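You operate a simulated robot arm through the tools that you are given. There is no shell and no other tool. Be economical: measure what you need, move in short steps, check, and stop when the job is done.

Carry out the task below with a simulated two-armed robot. There is one attempt and no reset: what you move stays moved.

Task
Wipe up the spill on the table top with the wipe and put it back.

The check looks at the end state, three seconds after you hand in, the way a careful person would. Anything else that was tipped, shoved, dropped, spilled or broken makes it a failure.

Robot
Two 7-joint arms with two-finger parallel grippers on one trunk, on a base that drives. Base frame: it is fixed to the floor where the robot stands at the start and does not move with it; the origin is under the middle of the robot, x ahead of it, y to its left, z up. Readings come in cm, degrees, newtons and seconds.
The left shoulder is at the start at [7, 16.3, 117], the right one opposite. Payload 3.43 kg a hand.
The tool frame of a hand sits at the grasp point between the pads (the TCP): z along the fingers, y along the line on which they close. The tips reach 3.4 cm beyond it. The gripper opens to 12.8 cm. The fingers are 2.4 cm wide and 1.2 cm thick; the gripper's body (4.8 by 13 cm) begins 9.6 cm behind the TCP.
Orientation is told as [roll, pitch, yaw] about the base's x, y, z axes, in that order, counted from this pose: with the fingers straight down and closing along the base's y, the tool's x points along the base's -x, its y along +y and its z along -z.

Tools
- The arms move only by the tool send_rows. It takes "left_motion", "right_motion" or both (then of equal length, played together; a hand with none holds still); each is text: rows parted by semicolons, each of 7 numbers parted by spaces: the turn, a rotation vector about the tool's x, y, z in degrees, then the shift along the tool's x, y, z in cm, then the finger opening in cm, from 0 to 12.8. In form: rx ry rz dx dy dz grip; .... A call has 1 to 10 rows; each row is the pose to reach, as a shift and turn from the pose commanded when the call began, along the tool's axes at that moment. A row lasts 0.2 s, in which the tool goes at most 5 cm and 8.6 degrees; a call with a longer step from one row to the next is refused whole, and so is a gripper value outside its range. A pose out of reach is approached as far as the arm can. The call stops where the force on the tool passes 40 N (or 10 N more than at its start, if that is more) or the arm is blocked; 0.2 s more then pass. The fingers move at their own pace (about 15.3 cm/s each) and stop on an object; they squeeze with about 40 N. The grip force told is the motor's: it shows also when the fingers shut on nothing. Time passes only in rows, and 0.2 s behind the last, so rows that repeat a pose let the fingers close. It gives the time, the measured TCP pose, the force on the tool (base axes), the opening and the grip force at its end, in the units of the frame above (readings bear some noise), and new pictures: "views" is both (left out), scene, wrist or none (wrist: the cameras of the hands that moved).
- Cameras (640 x 400 px; columns grow to the right, rows downward): "scene" is now at [13.54, -0.11, 139.32]; the picture's right is [-0.03, -1.00, 0.00], its down [-0.61, 0.02, -0.79] and it looks along [0.79, -0.02, -0.61] (base axes); focal length 267 px, centre (320, 200). "left" rides on the left gripper at [7.6, 1.1, -16] in its tool frame; the picture's right is [-0.15, 0.99, 0.00], its down [-0.88, -0.13, -0.46] and it looks along [-0.45, -0.07, 0.89] (tool axes); focal length 234 px, centre (320, 200). "right" rides on the right gripper at [7.6, -1.1, -16] in its tool frame; the picture's right is [0.15, 0.99, 0.00], its down [-0.88, 0.13, -0.46] and it looks along [-0.45, 0.07, 0.89] (tool axes); focal length 234 px, centre (320, 200). There is no depth. A picture from a camera that has moved, and an enlarged one, comes with that camera's place and axes in the base frame and with its lens.
- lift_body(by): slides the trunk up (or, below 0, down) by that many cm; the arms and the scene camera ride with it, the base frame stays. It gives what a move gives, with no picture.
- steer(legs): drives the robot by 1 to 6 legs, each [ahead, left, turn to the left] in cm, cm and degrees, along the robot's own axes; the way and the turn of a leg run together, so that a leg with both is an arc; at most 150 cm and 180 degrees a leg. The arms and the cameras ride along, it lands a little off, and it stops where it bumps. It gives what a move gives, and a new picture of the scene camera.
- turn_head(pan, tilt): turns the head with the scene camera to pan (to the left, within 86 degrees either way) and tilt (down, from -29 to 69), counted from straight ahead of the robot. It gives what a move gives, and a new picture of the scene camera.
- enlarge(camera, box): a new picture of the part [left, top, right, bottom] of that camera's present view, enlarged. No time passes.
- sign_off(): hands the job in; it is judged then, once.

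Go step by step. Nothing tells you exact positions but the pictures and the camera data: compare them with the known pose of the tool, close in by small moves and look again before you grip or let go. The budget is 120 turns and 170 pictures, counting those below and the enlarged ones. Unless the task says otherwise, let go and move clear before handing in, and close with one line.

The tools are called after "Request:" as a command line: name --argument value ..., lists and objects as JSON in quotes. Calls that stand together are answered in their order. send_rows: Moves the arms, as the interface text tells. Its arguments: {"type":"object","properties":{"left_motion":{"type":"string"},"right_motion":{"type":"string"},"views":{"type":"string","enum":["both","scene","wrist","none"]}},"required":[]} The other tools are called the same way: lift_body (by) slides the trunk up or down; steer (legs) drives the base; turn_head (pan, tilt) turns the head that bears the scene camera; enlarge (camera, box) takes an enlarged picture of a part of a camera's view; sign_off () hands the job in.

At the start:

```text
time_s: 0.0
left_ee_pos: [58.42, 16.9, 107.24]
left_tcp_rot: [0.0, 0.0, 0.1]
left_wrist_force: [-0.4, 0.0, -0.6]
left_grip_width: 12.81
left_finger_force: 0.0
right_ee_pos: [67.0, -26.88, 98.22]
right_tcp_rot: [0.1, 0.0, 0.0]
right_wrist_force: [0.1, 0.1, -0.2]
right_grip_width: 12.82
right_finger_force: 0.1
trunk travel left (down, up): [-65.0, 29.0]
robot x, y, heading: [0.04, 0.03, -0.0]
head pan, tilt: [-1.8, 37.7]
```

scene: 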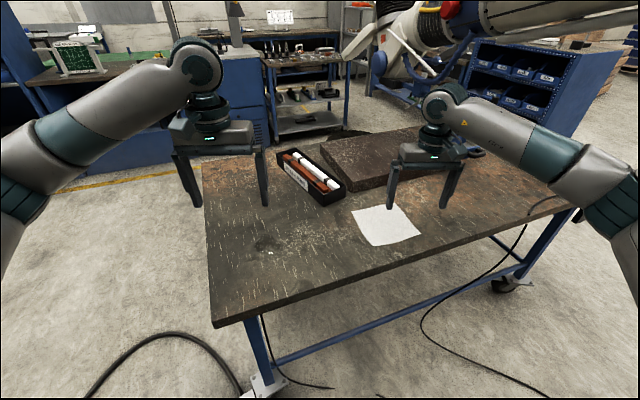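
right: 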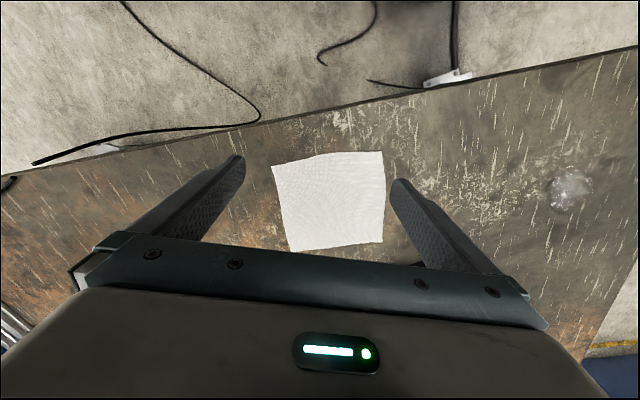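
left: 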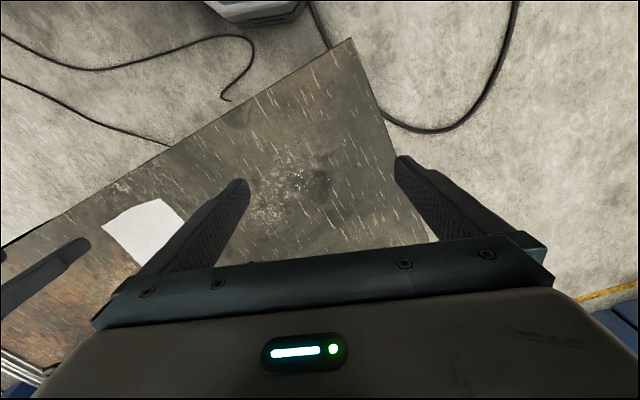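

The white wipe lies near (82, -25), and there seems to be a clear puddle near (72, 14). I'll look closer at both before moving.

Request:
enlarge --camera "scene" --box '[200, 180, 440, 330]'

Request:
enlarge --camera "left" --box '[200, 100, 440, 250]'

Request:
enlarge --camera "right" --box '[240, 110, 640, 260]'

Request:
enlarge --camera "scene" --box '[250, 100, 570, 260]'

```text
2.67 times, centred on (320, 255) of scene
camera zoom: at [13.54, -0.11, 139.32], right [-0.03, -1.0, 0.0], down [-0.61, 0.02, -0.79], along [0.79, -0.02, -0.61], focal length 713 px, centre (320, 53)
```

zoom: 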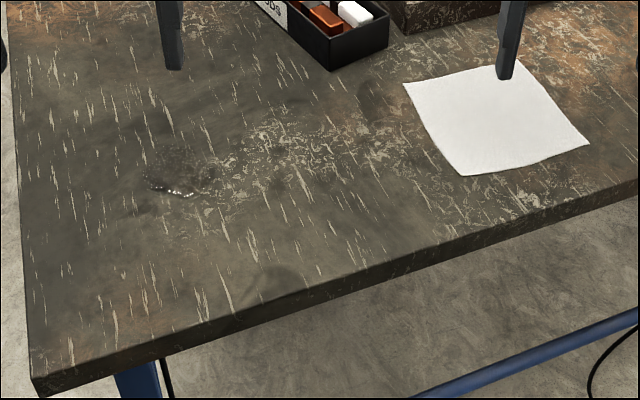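

```text
2.67 times, centred on (320, 175) of left
camera zoom: at [50.84, 18.0, 123.13], right [0.15, 0.99, 0.0], down [0.88, -0.13, 0.46], along [0.45, -0.07, -0.89], focal length 624 px, centre (320, 267)
```

zoom: 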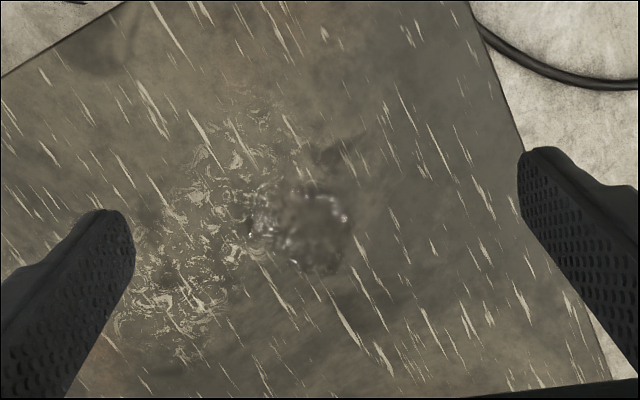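

```text
1.60 times, centred on (440, 185) of right
camera zoom: at [59.42, -27.92, 114.26], right [-0.15, 0.99, 0.0], down [0.88, 0.13, 0.46], along [0.45, 0.07, -0.89], focal length 375 px, centre (128, 224)
```

zoom: 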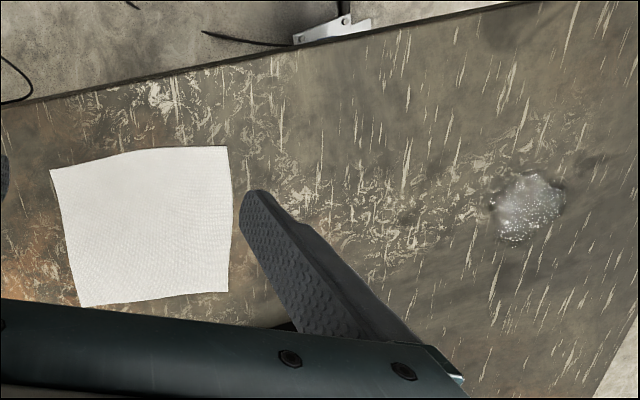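

```text
2.00 times, centred on (410, 180) of scene
camera zoom: at [13.54, -0.11, 139.32], right [-0.03, -1.0, 0.0], down [-0.61, 0.02, -0.79], along [0.79, -0.02, -0.61], focal length 535 px, centre (140, 240)
```

zoom: 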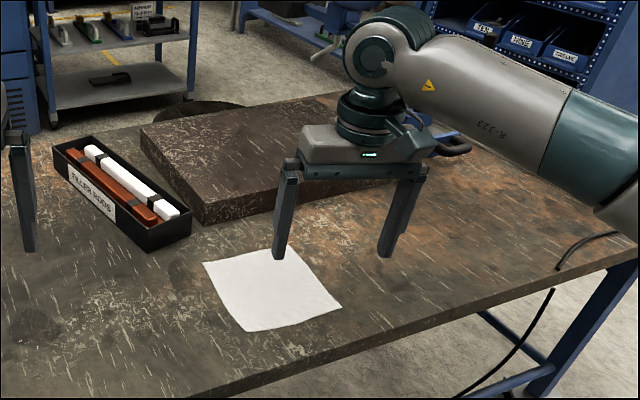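

Comparing the cameras, their views of the wipe and puddle agree best if the table top is at about z = 80, not 75. That puts the wipe at about (77.5, -23), 17 cm square, and the spill at about (69, 14). I'll lower the right hand partway over the wipe.

Request:
send_rows --right_motion "0 0 0 -3.5 1.3 2 12.8; 0 0 0 -7 2.6 4 10; 0 0 0 -10.5 3.9 6 6; 0 0 0 -10.5 3.9 8.5 6; 0 0 0 -10.5 3.9 8.5 6"

```text
time_s: 1.2
left_ee_pos: [58.29, 16.79, 107.09]
left_tcp_rot: [0.0, -0.1, 0.1]
left_wrist_force: [-0.2, -0.8, -0.1]
left_grip_width: 12.81
left_finger_force: 0.1
right_ee_pos: [77.31, -22.95, 89.62]
right_tcp_rot: [0.1, -0.1, 0.0]
right_wrist_force: [0.2, 0.0, 0.2]
right_grip_width: 6.0
right_finger_force: 0.2
trunk travel left (down, up): [-65.0, 29.0]
robot x, y, heading: [0.05, 0.15, 0.3]
head pan, tilt: [-1.8, 37.7]
camera scene: at [13.52, -0.07, 139.33], right [-0.03, -1.0, 0.0], down [-0.61, 0.02, -0.79], along [0.79, -0.03, -0.61], focal length 267 px, centre (320, 200)
camera right: at [69.69, -24.1, 105.67], right [-0.15, 0.99, 0.0], down [0.88, 0.13, 0.46], along [0.45, 0.07, -0.89], focal length 234 px, centre (320, 200)
```

scene: 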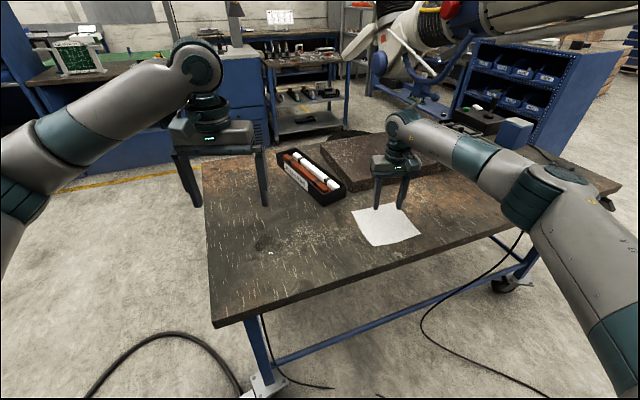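
right: 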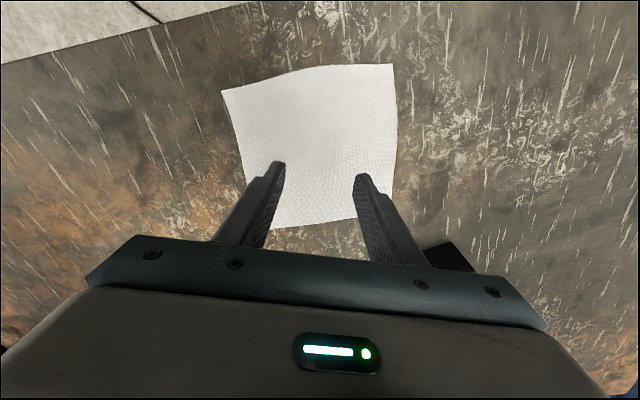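

The new view confirms the table top at z ≈ 80, so the fingertips are about 6 cm above it. I'll lower them slowly to light contact, then pinch.

Request:
send_rows --right_motion "0 0 0 0 0 2 6; 0 0 0 0 0 4 6; 0 0 0 0 0 5 6; 0 0 0 0 0 5.5 6; 0 0 0 0 0 5.5 6"

```text
time_s: 2.4
left_ee_pos: [58.23, 16.87, 107.22]
left_tcp_rot: [0.0, 0.0, 0.1]
left_wrist_force: [0.3, 0.0, 0.4]
left_grip_width: 12.78
left_finger_force: 0.0
right_ee_pos: [77.42, -23.01, 84.15]
right_tcp_rot: [0.0, -0.1, 0.0]
right_wrist_force: [0.3, 0.6, 0.1]
right_grip_width: 5.98
right_finger_force: 0.0
trunk travel left (down, up): [-65.0, 29.0]
robot x, y, heading: [0.06, -0.15, -0.1]
head pan, tilt: [-1.8, 37.7]
camera scene: at [13.55, -0.11, 139.32], right [-0.03, -1.0, 0.0], down [-0.61, 0.02, -0.79], along [0.79, -0.02, -0.61], focal length 267 px, centre (320, 200)
camera right: at [69.91, -24.03, 100.17], right [-0.15, 0.99, 0.0], down [0.88, 0.13, 0.46], along [0.45, 0.07, -0.89], focal length 234 px, centre (320, 200)
```

scene: 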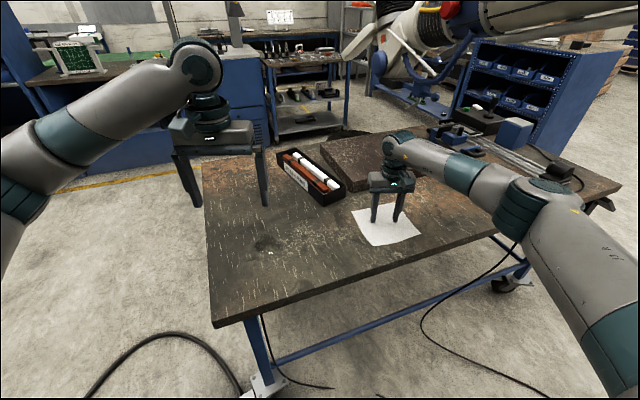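
right: 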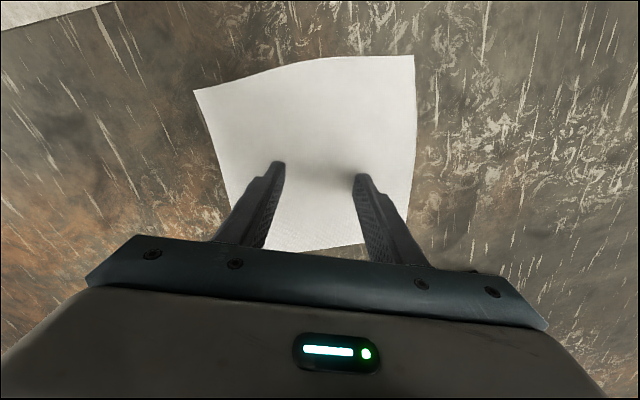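

Request:
send_rows --right_motion "0 0 0 0 0 0.4 6; 0 0 0 0 0 0.7 6; 0 0 0 0 0 1.0 6; 0 0 0 0 0 1.2 6; 0 0 0 0 0 1.2 6" --views "none"

```text
time_s: 3.6
left_ee_pos: [58.12, 16.79, 107.35]
left_tcp_rot: [0.1, -0.2, 0.2]
left_wrist_force: [0.5, -0.3, 0.5]
left_grip_width: 12.77
left_finger_force: 0.2
right_ee_pos: [77.56, -22.95, 83.49]
right_tcp_rot: [0.0, -0.5, -0.1]
right_wrist_force: [4.6, -3.1, 33.2]
right_grip_width: 5.97
right_finger_force: 0.1
trunk travel left (down, up): [-65.0, 29.0]
robot x, y, heading: [-0.15, 0.0, 0.2]
head pan, tilt: [-1.8, 37.7]
```

Contact came at TCP z ≈ 83.5, so the surface is at about 80.1. I'll ease off to a light touch and close to pinch a fold.

Request:
send_rows --right_motion "0 0 0 0 0 -0.3 6; 0 0 0 0 0 -0.3 4; 0 0 0 0 0 -0.3 2; 0 0 0 0 0 -0.3 0; 0 0 0 0 0 -0.3 0"

```text
time_s: 4.8
left_ee_pos: [58.17, 16.91, 107.3]
left_tcp_rot: [0.0, -0.1, 0.1]
left_wrist_force: [0.6, 0.4, 0.3]
left_grip_width: 12.8
left_finger_force: 0.1
right_ee_pos: [77.37, -22.79, 83.64]
right_tcp_rot: [0.0, -0.1, 0.0]
right_wrist_force: [-1.1, 0.6, 22.2]
right_grip_width: 0.28
right_finger_force: 37.1
trunk travel left (down, up): [-65.0, 29.0]
robot x, y, heading: [0.07, -0.01, 0.1]
head pan, tilt: [-1.8, 37.7]
camera scene: at [13.22, 0.0, 139.36], right [-0.03, -1.0, 0.0], down [-0.61, 0.02, -0.79], along [0.79, -0.03, -0.61], focal length 267 px, centre (320, 200)
camera right: at [69.7, -23.91, 99.58], right [-0.15, 0.99, 0.0], down [0.88, 0.13, 0.46], along [0.45, 0.07, -0.89], focal length 234 px, centre (320, 200)
```

scene: 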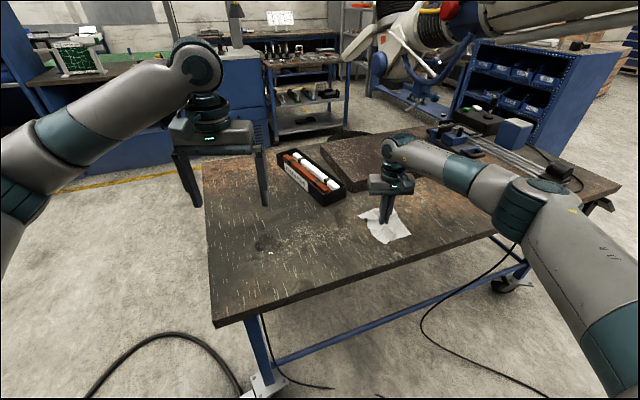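
right: 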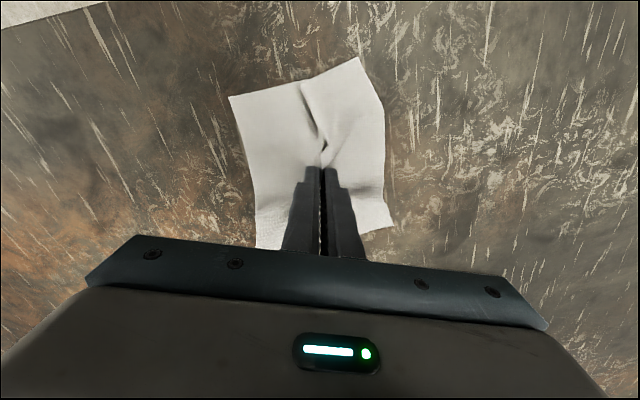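

The wipe is a soft cloth and it is pinched. I'll lift it a little, move the left hand out of the way to the left, and check the grip.

Request:
send_rows --right_motion "0 0 0 0 0 -1.5 0; 0 0 0 0 0 -3 0; 0 0 0 0 0 -5 0; 0 0 0 0 0 -7 0; 0 0 0 0 0 -9 0; 0 0 0 0 0 -11 0; 0 0 0 0 0 -11 0" --left_motion "0 0 0 0 4 0 12.8; 0 0 0 1 8 0 12.8; 0 0 0 2 12 -1 12.8; 0 0 0 3 16 -2 12.8; 0 0 0 4 20 -3 12.8; 0 0 0 5 24 -4 12.8; 0 0 0 5 26 -5 12.8"

```text
time_s: 6.4
left_ee_pos: [53.4, 42.96, 112.17]
left_tcp_rot: [0.0, 0.0, 0.1]
left_wrist_force: [0.4, 0.4, 0.2]
left_grip_width: 12.8
left_finger_force: 0.1
right_ee_pos: [77.62, -22.72, 94.44]
right_tcp_rot: [0.1, -0.1, 0.0]
right_wrist_force: [0.7, 0.0, 0.4]
right_grip_width: 0.27
right_finger_force: 37.6
trunk travel left (down, up): [-65.0, 29.0]
robot x, y, heading: [-0.03, 0.18, -0.0]
head pan, tilt: [-1.8, 37.7]
camera scene: at [13.56, -0.13, 139.32], right [-0.03, -1.0, 0.0], down [-0.61, 0.02, -0.79], along [0.79, -0.02, -0.61], focal length 267 px, centre (320, 200)
camera right: at [69.98, -23.87, 110.38], right [-0.15, 0.99, 0.0], down [0.88, 0.13, 0.46], along [0.45, 0.07, -0.89], focal length 234 px, centre (320, 200)
camera left: at [45.78, 44.13, 128.18], right [0.15, 0.99, 0.0], down [0.88, -0.13, 0.46], along [0.45, -0.07, -0.89], focal length 234 px, centre (320, 200)
```

scene: 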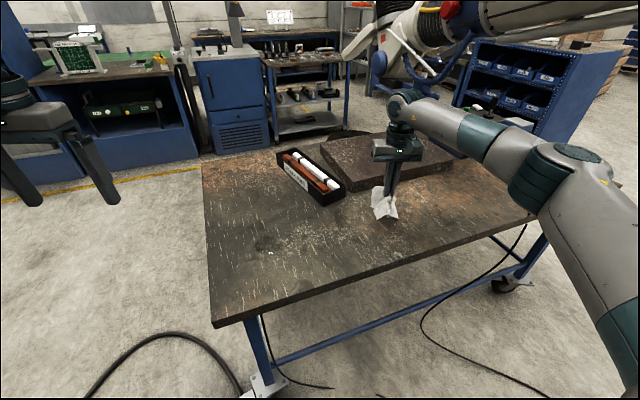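
right: 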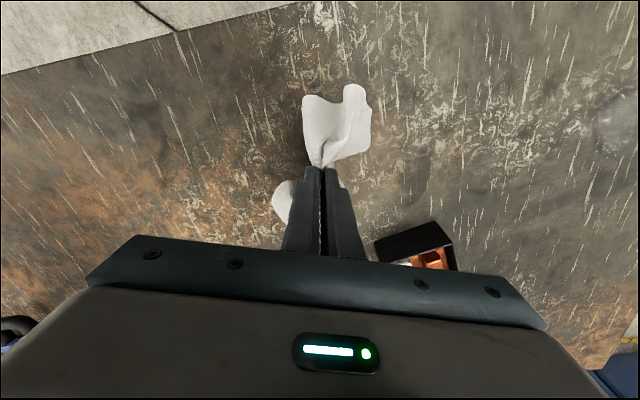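
left: 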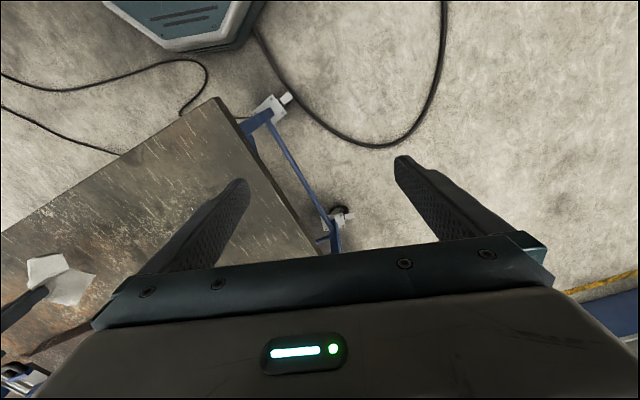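

The cloth is held securely, gathered in the fingers. I'll carry it toward the spill, passing in front of the rod box, and stop just short to locate the spill again.

Request:
send_rows --right_motion "0 0 0 4 0 0 0; 0 0 0 7.5 2 0 0; 0 0 0 8.5 6 0 0; 0 0 0 8.5 10 0 0; 0 0 0 8.5 14 0 0; 0 0 0 8.5 18 0 0; 0 0 0 8.5 22 0 0; 0 0 0 8.5 25 0 0; 0 0 0 8.5 25 0 0"

```text
time_s: 8.4
left_ee_pos: [53.19, 42.8, 112.23]
left_tcp_rot: [0.0, 0.0, 0.2]
left_wrist_force: [-0.3, 0.0, -0.7]
left_grip_width: 12.78
left_finger_force: 0.1
right_ee_pos: [69.12, 2.16, 94.35]
right_tcp_rot: [0.1, 0.0, -0.1]
right_wrist_force: [1.0, 0.4, -0.1]
right_grip_width: 0.27
right_finger_force: 37.8
trunk travel left (down, up): [-65.0, 29.0]
robot x, y, heading: [-0.05, 0.2, 0.2]
head pan, tilt: [-1.8, 37.7]
camera scene: at [13.55, -0.18, 139.32], right [-0.03, -1.0, 0.0], down [-0.61, 0.02, -0.79], along [0.79, -0.02, -0.61], focal length 267 px, centre (320, 200)
camera right: at [61.52, 1.05, 110.45], right [-0.15, 0.99, 0.0], down [0.88, 0.13, 0.46], along [0.45, 0.07, -0.89], focal length 234 px, centre (320, 200)
```

scene: 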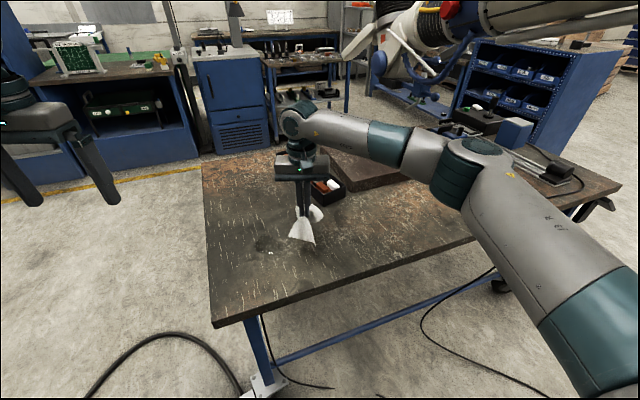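
right: 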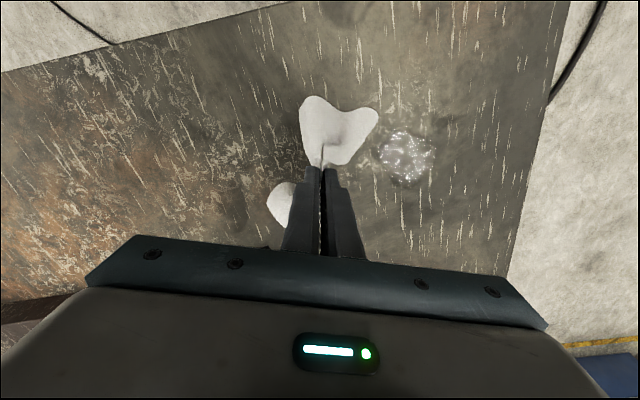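

The spill is confirmed at (68.7, 13.9) with a radius of about 4 cm. I'll move over it and lower the cloth.

Request:
send_rows --right_motion "0 0 0 0.4 4 1 0; 0 0 0 0.4 8 3 0; 0 0 0 0.4 11.8 5 0; 0 0 0 0.4 11.8 7.5 0; 0 0 0 0.4 11.8 9.5 0; 0 0 0 0.4 11.8 10.4 0; 0 0 0 0.4 11.8 10.8 0; 0 0 0 0.4 11.8 11.0 0"

```text
time_s: 10.2
left_ee_pos: [53.04, 42.89, 112.57]
left_tcp_rot: [0.0, -0.1, 0.1]
left_wrist_force: [0.6, 1.1, 0.6]
left_grip_width: 12.83
left_finger_force: 0.0
right_ee_pos: [68.63, 13.71, 83.77]
right_tcp_rot: [0.1, -0.4, -0.1]
right_wrist_force: [3.8, 2.2, 28.0]
right_grip_width: 0.32
right_finger_force: 37.7
trunk travel left (down, up): [-65.0, 29.0]
robot x, y, heading: [-0.43, -0.14, 0.1]
head pan, tilt: [-1.8, 37.7]
camera scene: at [13.24, -0.13, 139.41], right [-0.03, -1.0, 0.0], down [-0.61, 0.02, -0.79], along [0.79, -0.02, -0.61], focal length 267 px, centre (320, 200)
camera right: at [60.9, 12.74, 99.77], right [-0.15, 0.99, 0.0], down [0.88, 0.13, 0.46], along [0.46, 0.07, -0.89], focal length 234 px, centre (320, 200)
```

scene: 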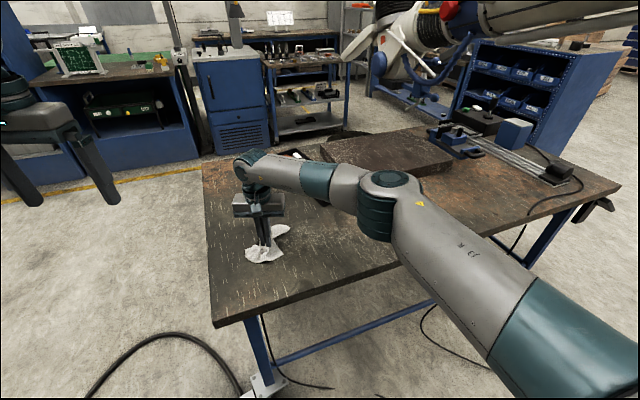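
right: 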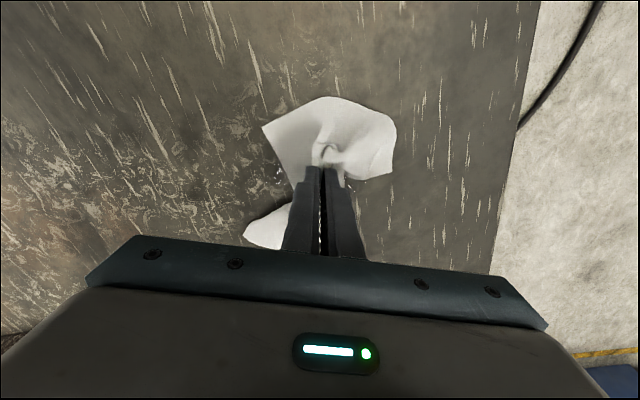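

The cloth now covers the spill with a firm press. I'll ease off a little and scrub back and forth in x and y.

Request:
send_rows --right_motion "0 0 0 0 0 -0.3 0; 0 0 0 0 2 -0.3 0; 0 0 0 0 4 -0.3 0; 0 0 0 2 4 -0.3 0; 0 0 0 2 2 -0.3 0; 0 0 0 2 0 -0.3 0; 0 0 0 2 -2 -0.3 0; 0 0 0 2 -4 -0.3 0; 0 0 0 4 -3 -0.3 0; 0 0 0 4 -1 -0.3 0" --views "wrist"

```text
time_s: 12.4
left_ee_pos: [53.12, 42.75, 112.26]
left_tcp_rot: [0.0, 0.0, 0.0]
left_wrist_force: [0.6, -0.9, 0.3]
left_grip_width: 12.79
left_finger_force: 0.1
right_ee_pos: [64.43, 12.75, 83.77]
right_tcp_rot: [-0.1, 0.0, -0.1]
right_wrist_force: [-0.6, -6.7, 22.4]
right_grip_width: 0.3
right_finger_force: 37.7
trunk travel left (down, up): [-65.0, 29.0]
robot x, y, heading: [0.23, 0.14, -0.3]
head pan, tilt: [-1.8, 37.7]
camera right: at [56.8, 11.63, 99.83], right [-0.14, 0.99, 0.0], down [0.88, 0.13, 0.46], along [0.45, 0.06, -0.89], focal length 234 px, centre (320, 200)
```

right: 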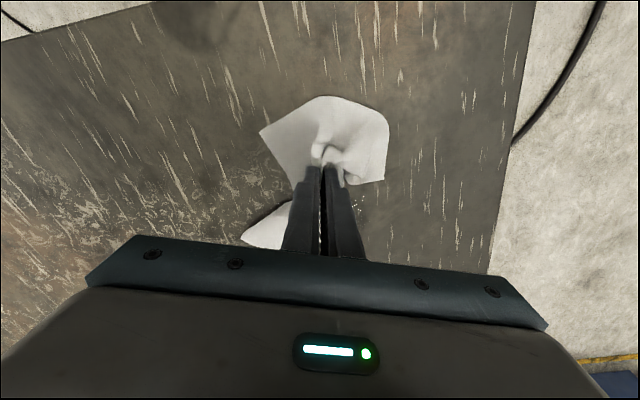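

Some residue is still visible near (67, 17). I'll continue scrubbing through the rest of the patch.

Request:
send_rows --right_motion "0 0 0 0 2 0 0; 0 0 0 0 4 0 0; 0 0 0 -2 5 0 0; 0 0 0 -4 5 0 0; 0 0 0 -6 5 0 0; 0 0 0 -7 3 0 0; 0 0 0 -7 0 0 0; 0 0 0 -7 -2 0 0; 0 0 0 -5 -3 0 0; 0 0 0 -3 -3 0 0" --views "none"

Request:
send_rows --right_motion "0 0 0 0 2 0 0; 0 0 0 0 4 0 0; 0 0 0 0 6 0 0; 0 0 0 -1.5 6 0 0; 0 0 0 -1.5 4 0 0; 0 0 0 -1.5 2 0 0; 0 0 0 -1.5 0 0 0; 0 0 0 -1.5 0 -3 0; 0 0 0 -1.5 -3 -7 0; 0 0 0 -1.5 -7 -9 0"

```text
time_s: 14.6
left_ee_pos: [53.32, 42.95, 112.32]
left_tcp_rot: [0.1, -0.1, 0.1]
left_wrist_force: [-0.1, 0.7, -0.3]
left_grip_width: 12.81
left_finger_force: 0.0
right_ee_pos: [67.56, 9.78, 83.81]
right_tcp_rot: [-0.1, -0.1, -0.1]
right_wrist_force: [4.6, -2.8, 16.7]
right_grip_width: 0.28
right_finger_force: 37.5
right hand out of reach, approached as far as the arm can: row 5
trunk travel left (down, up): [-65.0, 29.0]
robot x, y, heading: [0.05, 0.27, 0.1]
head pan, tilt: [-1.8, 37.7]
```

```text
time_s: 16.8
left_ee_pos: [53.29, 42.89, 112.24]
left_tcp_rot: [0.1, 0.0, 0.1]
left_wrist_force: [-0.7, 0.1, -1.4]
left_grip_width: 12.78
left_finger_force: 0.1
right_ee_pos: [69.14, 2.62, 92.44]
right_tcp_rot: [0.1, 0.0, 0.1]
right_wrist_force: [-0.2, -0.8, -0.1]
right_grip_width: 0.3
right_finger_force: 37.8
trunk travel left (down, up): [-65.0, 29.0]
robot x, y, heading: [0.15, 0.14, -0.1]
head pan, tilt: [-1.8, 37.7]
camera scene: at [13.59, -0.3, 139.31], right [-0.03, -1.0, 0.0], down [-0.61, 0.02, -0.79], along [0.79, -0.02, -0.61], focal length 267 px, centre (320, 200)
camera right: at [61.5, 1.5, 108.52], right [-0.15, 0.99, 0.0], down [0.88, 0.13, 0.45], along [0.45, 0.07, -0.89], focal length 234 px, centre (320, 200)
```

scene: 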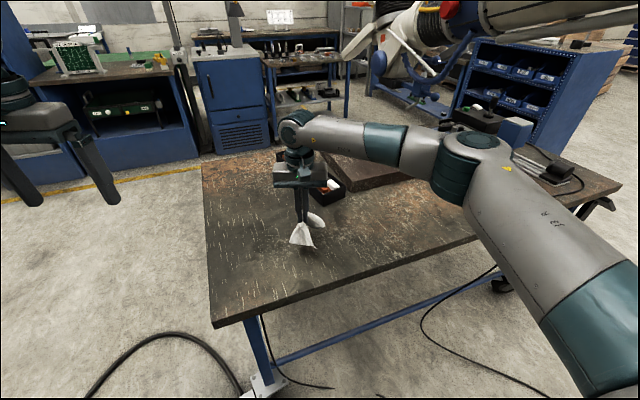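
right: 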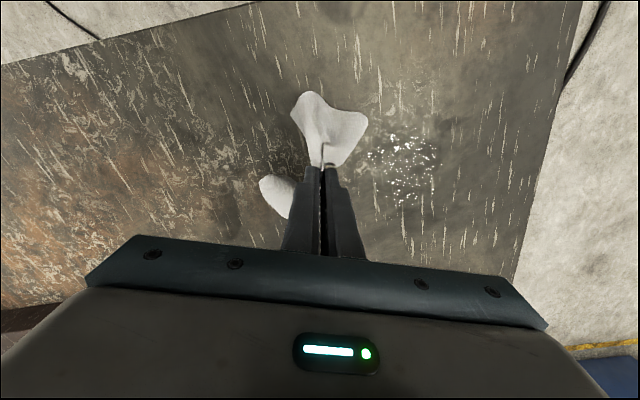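

Request:
enlarge --camera "right" --box '[340, 100, 480, 220]'

Request:
enlarge --camera "scene" --box '[210, 200, 330, 280]'

```text
3.33 times, centred on (410, 160) of right
camera zoom: at [61.5, 1.5, 108.52], right [-0.15, 0.99, 0.0], down [0.88, 0.13, 0.45], along [0.45, 0.07, -0.89], focal length 781 px, centre (20, 333)
```

zoom: 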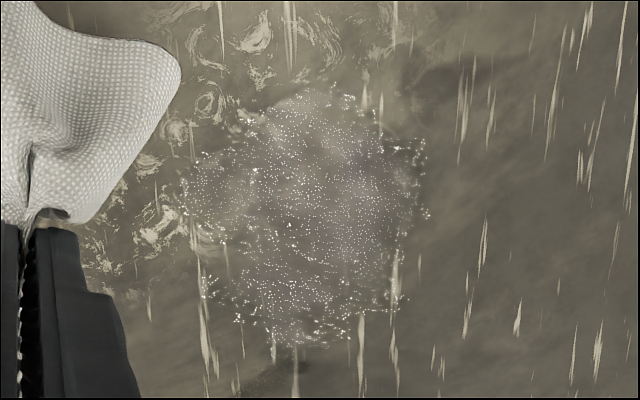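

```text
5.00 times, centred on (270, 240) of scene
camera zoom: at [13.59, -0.3, 139.31], right [-0.03, -1.0, 0.0], down [-0.61, 0.02, -0.79], along [0.79, -0.02, -0.61], focal length 1337 px, centre (570, 0)
```

zoom: 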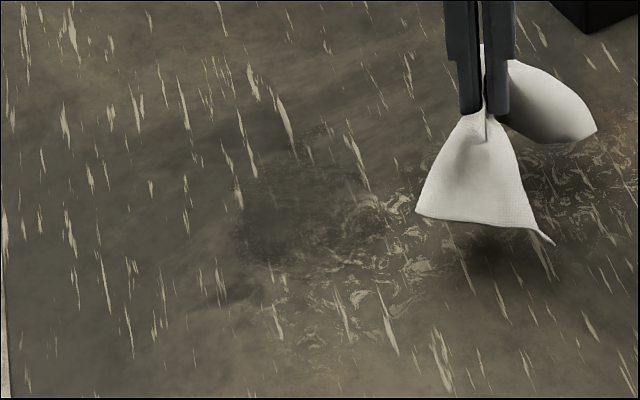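

The spill has thinned to a film of droplets about 9 cm across, centred near (69.3, 13.7). I'll make a second, denser pass, first in y strokes.

Request:
send_rows --right_motion "0 0 0 -3 4 3 0; 0 0 0 -4 7 6 0; 0 0 0 -4 7 9 0; 0 0 0 -4 10 9.1 0; 0 0 0 -4 12.5 9.1 0; 0 0 0 -2.3 13.5 9.1 0; 0 0 0 -2.3 10.5 9.1 0; 0 0 0 -2.3 7.5 9.1 0; 0 0 0 -0.8 6 9.1 0; 0 0 0 -0.8 8 9.1 0" --views "none"

Request:
send_rows --right_motion "0 0 0 0 3 0 0; 0 0 0 0 6 0 0; 0 0 0 0 8 0 0; 0 0 0 1.6 8 0 0; 0 0 0 1.6 5 0 0; 0 0 0 1.6 2 0 0; 0 0 0 1.6 -1 0 0; 0 0 0 3.2 -1 0 0; 0 0 0 3.2 2 0 0; 0 0 0 3.2 5 0 0" --views "none"

Request:
send_rows --right_motion "0 0 0 0 3 0 0; 0 0 0 1.6 2 0 0; 0 0 0 1.6 -1 0 0; 0 0 0 1.6 -4 0 0; 0 0 0 1.6 -7 0 0; 0 0 0 0 -8 -3 0; 0 0 0 -2 -11 -7 0; 0 0 0 -2 -13 -9 0"

```text
refused: row 1 steps farther than a row can; nothing moved
```

```text
time_s: 19.0
left_ee_pos: [53.24, 42.99, 112.17]
left_tcp_rot: [-0.1, -0.1, 0.1]
left_wrist_force: [-0.3, 0.7, -0.1]
left_grip_width: 12.79
left_finger_force: 0.1
right_ee_pos: [65.83, 8.04, 92.64]
right_tcp_rot: [0.0, 0.0, -0.2]
right_wrist_force: [0.3, 0.1, -0.3]
right_grip_width: 0.31
right_finger_force: 37.6
trunk travel left (down, up): [-65.0, 29.0]
robot x, y, heading: [0.1, 0.06, -0.1]
head pan, tilt: [-1.8, 37.7]
```

```text
refused: row 7 steps farther than a row can; nothing moved
```

The first and third calls were refused for overlong steps, so only harmless moves in the air happened. The hand is now at (65.8, 8.0), lifted, and I'll start the pass again with shorter steps.

Request:
send_rows --right_motion "0 0 0 -2.5 0.5 3 0; 0 0 0 -5 1 6 0; 0 0 0 -7 1.6 9 0; 0 0 0 -7 4.6 9.1 0; 0 0 0 -7 7.5 9.1 0; 0 0 0 -5.5 8 9.1 0; 0 0 0 -5.5 5 9.1 0; 0 0 0 -5.5 2 9.1 0; 0 0 0 -4 1 9.1 0; 0 0 0 -4 4 9.1 0" --views "none"

```text
time_s: 21.2
left_ee_pos: [53.01, 42.99, 112.33]
left_tcp_rot: [-0.1, -0.1, 0.0]
left_wrist_force: [-0.8, 0.4, 0.5]
left_grip_width: 12.81
left_finger_force: 0.0
right_ee_pos: [69.57, 11.58, 83.65]
right_tcp_rot: [-0.2, -0.2, -0.2]
right_wrist_force: [-0.8, -6.6, 24.6]
right_grip_width: 0.3
right_finger_force: 37.3
right hand out of reach, approached as far as the arm can: row 5
trunk travel left (down, up): [-65.0, 29.0]
robot x, y, heading: [0.09, 0.38, 0.1]
head pan, tilt: [-1.8, 37.7]
```

Request:
send_rows --right_motion "0 0 0 0 3 0 0; 0 0 0 0 6 0 0; 0 0 0 1.6 7 0 0; 0 0 0 1.6 4 0 0; 0 0 0 1.6 1 0 0; 0 0 0 1.6 -2 0 0; 0 0 0 3.2 -2 0 0; 0 0 0 3.2 1 0 0; 0 0 0 3.2 4 0 0; 0 0 0 3.2 7 0 0" --views "none"

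Request:
send_rows --right_motion "0 0 0 1.6 -1 0 0; 0 0 0 1.6 -4 0 0; 0 0 0 1.6 -7 0 0; 0 0 0 1.6 -8 -3 0; 0 0 0 0 -11 -6 0; 0 0 0 -2 -13 -9 0; 0 0 0 -2 -13 -9 0"

```text
time_s: 23.4
left_ee_pos: [53.01, 42.83, 112.46]
left_tcp_rot: [0.0, -0.2, 0.0]
left_wrist_force: [-0.4, 0.9, -0.2]
left_grip_width: 12.8
left_finger_force: 0.1
right_ee_pos: [66.51, 19.01, 83.73]
right_tcp_rot: [0.0, 0.0, -0.2]
right_wrist_force: [-1.8, -7.8, 25.9]
right_grip_width: 0.3
right_finger_force: 37.3
trunk travel left (down, up): [-65.0, 29.0]
robot x, y, heading: [0.06, 0.07, -0.0]
head pan, tilt: [-1.8, 37.7]
```

```text
time_s: 25.0
left_ee_pos: [53.26, 43.06, 112.17]
left_tcp_rot: [0.0, -0.1, 0.1]
left_wrist_force: [-1.0, -0.3, 0.9]
left_grip_width: 12.81
left_finger_force: 0.1
right_ee_pos: [68.68, 5.96, 92.45]
right_tcp_rot: [0.0, 0.0, -0.1]
right_wrist_force: [-0.4, 0.2, 0.7]
right_grip_width: 0.3
right_finger_force: 37.5
trunk travel left (down, up): [-65.0, 29.0]
robot x, y, heading: [-0.1, -0.06, -0.2]
head pan, tilt: [-1.8, 37.7]
camera scene: at [13.52, -0.04, 139.33], right [-0.03, -1.0, 0.0], down [-0.61, 0.02, -0.79], along [0.79, -0.03, -0.61], focal length 267 px, centre (320, 200)
camera right: at [61.21, 4.92, 108.61], right [-0.15, 0.99, 0.0], down [0.88, 0.13, 0.45], along [0.45, 0.07, -0.89], focal length 234 px, centre (320, 200)
```

scene: 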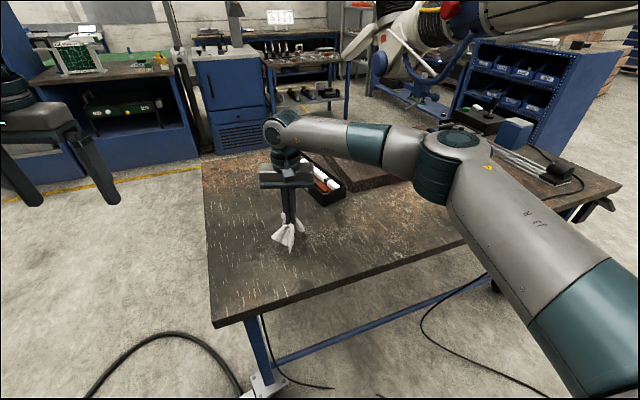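
right: 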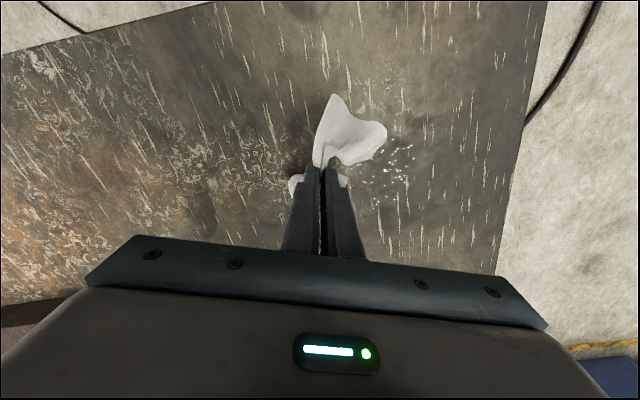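

Request:
enlarge --camera "right" --box '[320, 90, 460, 230]'

```text
2.86 times, centred on (390, 160) of right
camera zoom: at [61.21, 4.92, 108.61], right [-0.15, 0.99, 0.0], down [0.88, 0.13, 0.45], along [0.45, 0.07, -0.89], focal length 669 px, centre (120, 314)
```

zoom: 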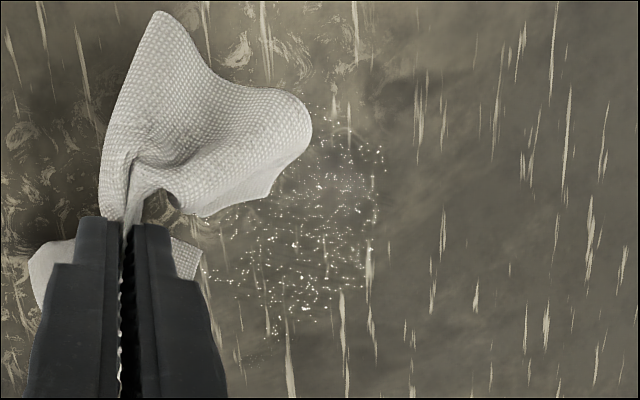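

Each pass thins the droplets, but what's left reaches x ≈ 75, where the right arm runs out of reach from this heading. I'll turn the base left so the patch comes into easier reach.

Request:
steer --legs '[[0, 0, 22]]'

```text
time_s: 26.6
left_ee_pos: [33.26, 59.73, 112.24]
left_tcp_rot: [0.0, 0.0, 22.1]
left_wrist_force: [0.6, -0.2, 0.3]
left_grip_width: 12.79
left_finger_force: 0.1
right_ee_pos: [61.59, 31.33, 92.6]
right_tcp_rot: [-0.1, 0.0, 22.0]
right_wrist_force: [0.3, 0.1, -0.2]
right_grip_width: 0.29
right_finger_force: 37.7
trunk travel left (down, up): [-65.0, 29.0]
robot x, y, heading: [0.28, 0.21, 21.9]
head pan, tilt: [-1.8, 37.7]
camera scene: at [12.63, 5.07, 139.33], right [0.35, -0.94, 0.0], down [-0.57, -0.21, -0.79], along [0.74, 0.27, -0.61], focal length 267 px, centre (320, 200)
```

scene: 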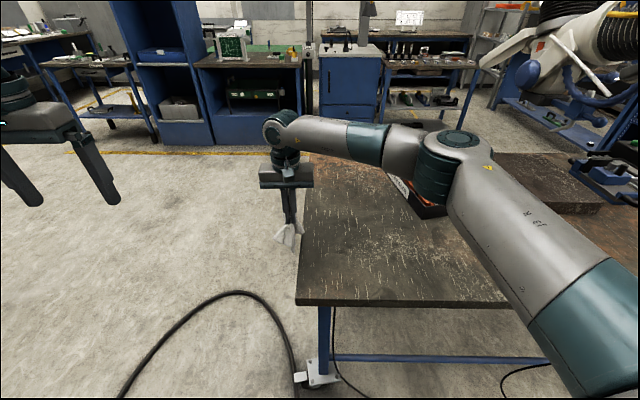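

Heading is now 22° and the tool axes are turned with it. In the robot's frame the patch centre is about 19 cm to the right of the hand and 1 cm ahead. I'll move above its far edge, lower and scrub.

Request:
send_rows --right_motion "0 0 0 -1.5 -4 0 0; 0 0 0 -3 -8 0 0; 0 0 0 -4.5 -12 0 0; 0 0 0 -6 -14.5 3 0; 0 0 0 -6 -14.5 6 0; 0 0 0 -6 -14.5 8.9 0; 0 0 0 -6 -17.5 9.1 0; 0 0 0 -6 -20.5 9.1 0; 0 0 0 -6 -23.5 9.1 0; 0 0 0 -4.5 -23.5 9.1 0" --views "wrist"

```text
time_s: 28.8
left_ee_pos: [33.23, 59.73, 112.33]
left_tcp_rot: [0.0, 0.0, 22.1]
left_wrist_force: [0.7, -0.2, 0.0]
left_grip_width: 12.81
left_finger_force: 0.1
right_ee_pos: [74.33, 11.19, 83.8]
right_tcp_rot: [0.0, -0.2, 21.9]
right_wrist_force: [5.4, 0.9, 20.1]
right_grip_width: 0.29
right_finger_force: 36.9
trunk travel left (down, up): [-65.0, 29.0]
robot x, y, heading: [-0.18, -0.18, 22.1]
head pan, tilt: [-1.8, 37.7]
camera right: at [67.79, 7.34, 99.81], right [-0.51, 0.86, 0.0], down [0.77, 0.45, 0.46], along [0.4, 0.23, -0.89], focal length 234 px, centre (320, 200)
```

right: 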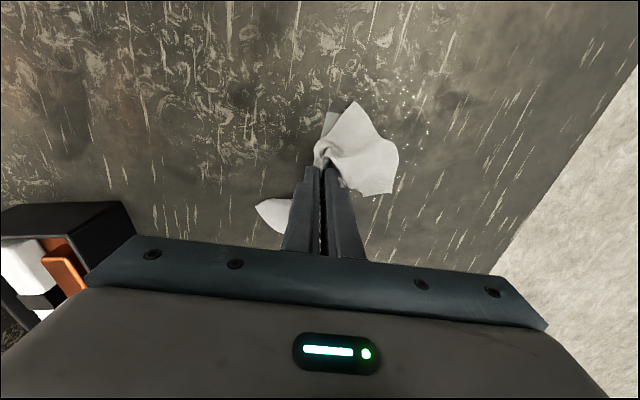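

Reach is fine here and the gripper body is above the box's height. I'll raster back toward the robot across the remaining droplets.

Request:
send_rows --right_motion "0 0 0 0 3 0 0; 0 0 0 0 6 0 0; 0 0 0 0 9 0 0; 0 0 0 1.6 9 0 0; 0 0 0 1.6 6 0 0; 0 0 0 1.6 3 0 0; 0 0 0 1.6 0 0 0; 0 0 0 3.2 0 0 0; 0 0 0 3.2 3 0 0; 0 0 0 3.2 6 0 0" --views "none"

Request:
send_rows --right_motion "0 0 0 0 3 0 0; 0 0 0 1.6 3 0 0; 0 0 0 1.6 0 0 0; 0 0 0 1.6 -3 0 0; 0 0 0 1.6 -6 0 0; 0 0 0 3.2 -6 0 0; 0 0 0 3.2 -3 0 0; 0 0 0 3.2 0 0 0; 0 0 0 3.2 3 0 0; 0 0 0 4.8 3 0 0" --views "none"

Request:
send_rows --right_motion "0 0 0 0 -3 0 0; 0 0 0 0 -6 0 0; 0 0 0 0 -9 0 0; 0 0 0 0 -11 -3 0; 0 0 0 -2 -13 -6 0; 0 0 0 -2 -14 -9 0; 0 0 0 -2 -14 -9 0"

Request:
enlarge --camera "right" --box '[320, 80, 480, 240]'

```text
time_s: 31.0
left_ee_pos: [33.1, 59.74, 112.36]
left_tcp_rot: [0.1, 0.0, 22.0]
left_wrist_force: [0.3, 0.8, -0.3]
left_grip_width: 12.8
left_finger_force: 0.0
right_ee_pos: [69.03, 15.44, 83.66]
right_tcp_rot: [-0.1, -0.1, 21.8]
right_wrist_force: [2.5, -8.6, 30.0]
right_grip_width: 0.28
right_finger_force: 37.5
trunk travel left (down, up): [-65.0, 29.0]
robot x, y, heading: [0.08, -0.14, 22.0]
head pan, tilt: [-1.8, 37.7]
```

```text
time_s: 33.2
left_ee_pos: [33.12, 59.84, 112.29]
left_tcp_rot: [0.1, 0.0, 22.2]
left_wrist_force: [-0.4, -1.1, 0.6]
left_grip_width: 12.79
left_finger_force: 0.1
right_ee_pos: [63.67, 16.75, 83.65]
right_tcp_rot: [0.3, -0.4, 22.0]
right_wrist_force: [7.2, 4.0, 30.3]
right_grip_width: 0.3
right_finger_force: 37.6
trunk travel left (down, up): [-65.0, 29.0]
robot x, y, heading: [0.15, -0.16, 22.0]
head pan, tilt: [-1.8, 37.7]
```

```text
time_s: 34.8
left_ee_pos: [33.22, 59.67, 112.11]
left_tcp_rot: [0.0, 0.0, 22.0]
left_wrist_force: [-0.1, -0.4, 0.1]
left_grip_width: 12.81
left_finger_force: 0.1
right_ee_pos: [70.87, 4.17, 92.31]
right_tcp_rot: [0.1, 0.2, 21.8]
right_wrist_force: [0.1, 0.0, 0.7]
right_grip_width: 0.26
right_finger_force: 37.0
trunk travel left (down, up): [-65.0, 29.0]
robot x, y, heading: [0.22, -0.23, 22.0]
head pan, tilt: [-1.8, 37.7]
camera scene: at [12.67, 5.05, 139.32], right [0.35, -0.94, 0.0], down [-0.57, -0.21, -0.79], along [0.74, 0.27, -0.61], focal length 267 px, centre (320, 200)
camera right: at [64.21, 0.4, 108.48], right [-0.51, 0.86, 0.0], down [0.77, 0.45, 0.45], along [0.39, 0.23, -0.89], focal length 234 px, centre (320, 200)
```

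scene: 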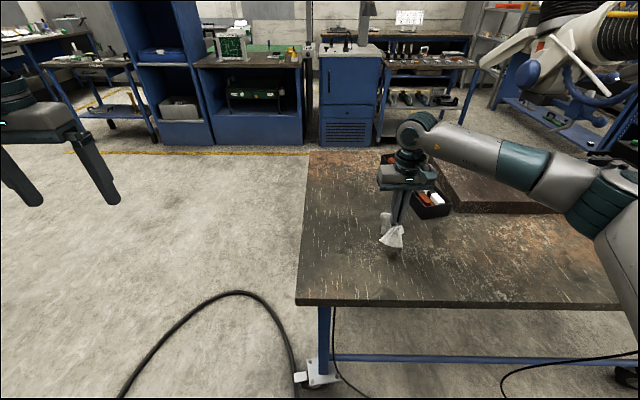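
right: 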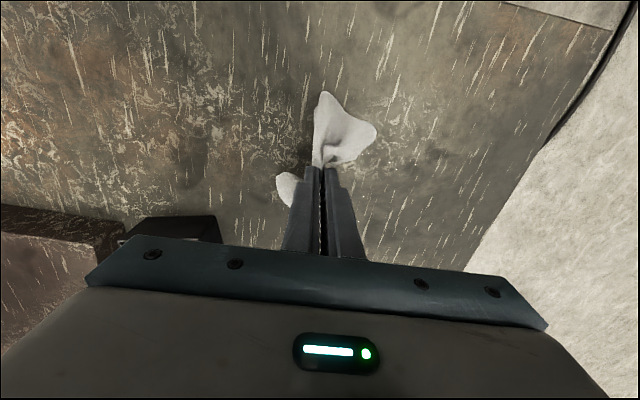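

```text
2.50 times, centred on (400, 160) of right
camera zoom: at [64.21, 0.4, 108.48], right [-0.51, 0.86, 0.0], down [0.77, 0.45, 0.45], along [0.39, 0.23, -0.89], focal length 585 px, centre (120, 300)
```

zoom: 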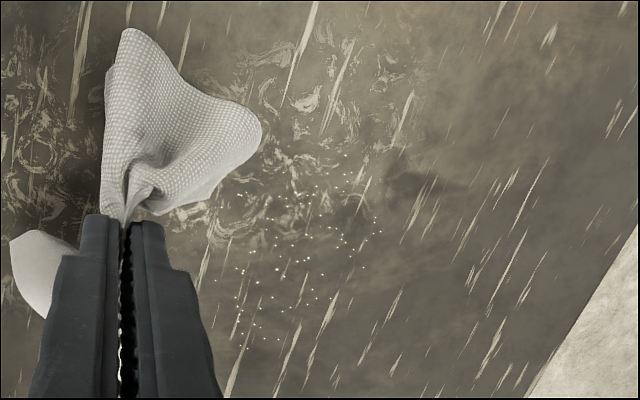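

Only a few droplets are left around (69, 14). I'll do another raster over the same patch.

Request:
send_rows --right_motion "0 0 0 -3 2 2 0; 0 0 0 -6 4 4 0; 0 0 0 -7 5 7 0; 0 0 0 -7 5 9 0; 0 0 0 -7 8 9.1 0; 0 0 0 -7 11 9.1 0; 0 0 0 -7 14 9.1 0; 0 0 0 -5.4 14 9.1 0; 0 0 0 -5.4 11 9.1 0; 0 0 0 -5.4 8 9.1 0" --views "none"

Request:
send_rows --right_motion "0 0 0 0 -3 0 0; 0 0 0 1.6 -3 0 0; 0 0 0 1.6 0 0 0; 0 0 0 1.6 3 0 0; 0 0 0 1.6 6 0 0; 0 0 0 3.2 6 0 0; 0 0 0 3.2 3 0 0; 0 0 0 3.2 0 0 0; 0 0 0 3.2 -3 0 0; 0 0 0 4.8 -3 0 0" --views "none"

Request:
send_rows --right_motion "0 0 0 0 3 0 0; 0 0 0 0 6 0 0; 0 0 0 0 9 0 0; 0 0 0 1.8 9 0 0; 0 0 0 1.8 6 0 0; 0 0 0 1.8 3 0 0; 0 0 0 1.8 0 0 0; 0 0 0 1.8 -3 -3 0; 0 0 0 0 -6 -6 0; 0 0 0 -2 -8 -9 0" --views "wrist"

Request:
enlarge --camera "right" --box '[320, 80, 480, 240]'

```text
time_s: 37.0
left_ee_pos: [33.06, 59.61, 112.32]
left_tcp_rot: [-0.1, -0.1, 22.0]
left_wrist_force: [-0.3, -0.2, 1.2]
left_grip_width: 12.78
left_finger_force: 0.1
right_ee_pos: [72.64, 13.69, 83.76]
right_tcp_rot: [0.2, -0.2, 22.1]
right_wrist_force: [-2.8, 8.6, 28.6]
right_grip_width: 0.28
right_finger_force: 37.9
trunk travel left (down, up): [-65.0, 29.0]
robot x, y, heading: [-0.24, 0.06, 22.1]
head pan, tilt: [-1.8, 37.7]
```

```text
time_s: 39.2
left_ee_pos: [33.11, 59.63, 112.27]
left_tcp_rot: [-0.1, -0.1, 22.0]
left_wrist_force: [0.1, -0.3, -0.1]
left_grip_width: 12.83
left_finger_force: 0.1
right_ee_pos: [69.37, 8.87, 83.76]
right_tcp_rot: [-0.1, -0.4, 21.9]
right_wrist_force: [8.4, 3.7, 29.1]
right_grip_width: 0.26
right_finger_force: 37.2
trunk travel left (down, up): [-65.0, 29.0]
robot x, y, heading: [0.05, -0.24, 22.0]
head pan, tilt: [-1.8, 37.7]
```

```text
time_s: 41.4
left_ee_pos: [33.39, 59.76, 112.16]
left_tcp_rot: [0.0, 0.1, 22.1]
left_wrist_force: [0.2, -0.1, 0.1]
left_grip_width: 12.79
left_finger_force: 0.0
right_ee_pos: [74.37, 2.43, 92.36]
right_tcp_rot: [0.0, 0.2, 22.0]
right_wrist_force: [0.0, -0.5, 0.5]
right_grip_width: 0.3
right_finger_force: 37.7
trunk travel left (down, up): [-65.0, 29.0]
robot x, y, heading: [-0.08, -0.07, 21.7]
head pan, tilt: [-1.8, 37.7]
camera right: at [67.83, -1.51, 108.33], right [-0.51, 0.86, 0.0], down [0.77, 0.45, 0.45], along [0.39, 0.23, -0.89], focal length 234 px, centre (320, 200)
```

right: 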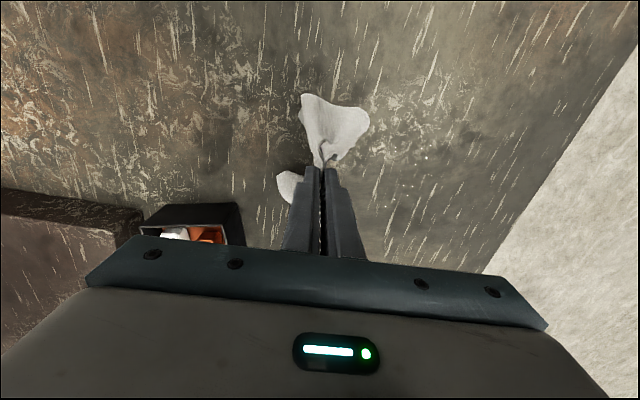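

```text
2.50 times, centred on (400, 160) of right
camera zoom: at [67.83, -1.51, 108.33], right [-0.51, 0.86, 0.0], down [0.77, 0.45, 0.45], along [0.39, 0.23, -0.89], focal length 585 px, centre (120, 300)
```

zoom: 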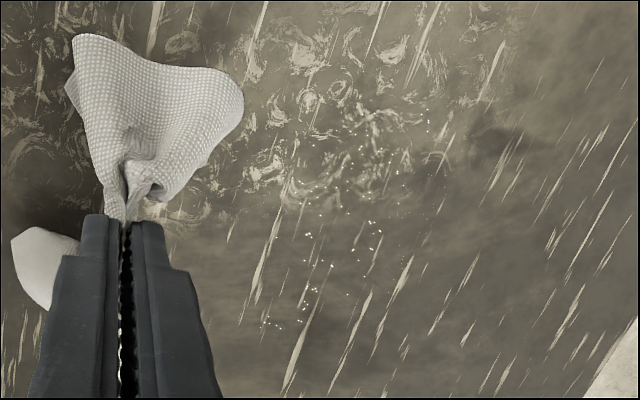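

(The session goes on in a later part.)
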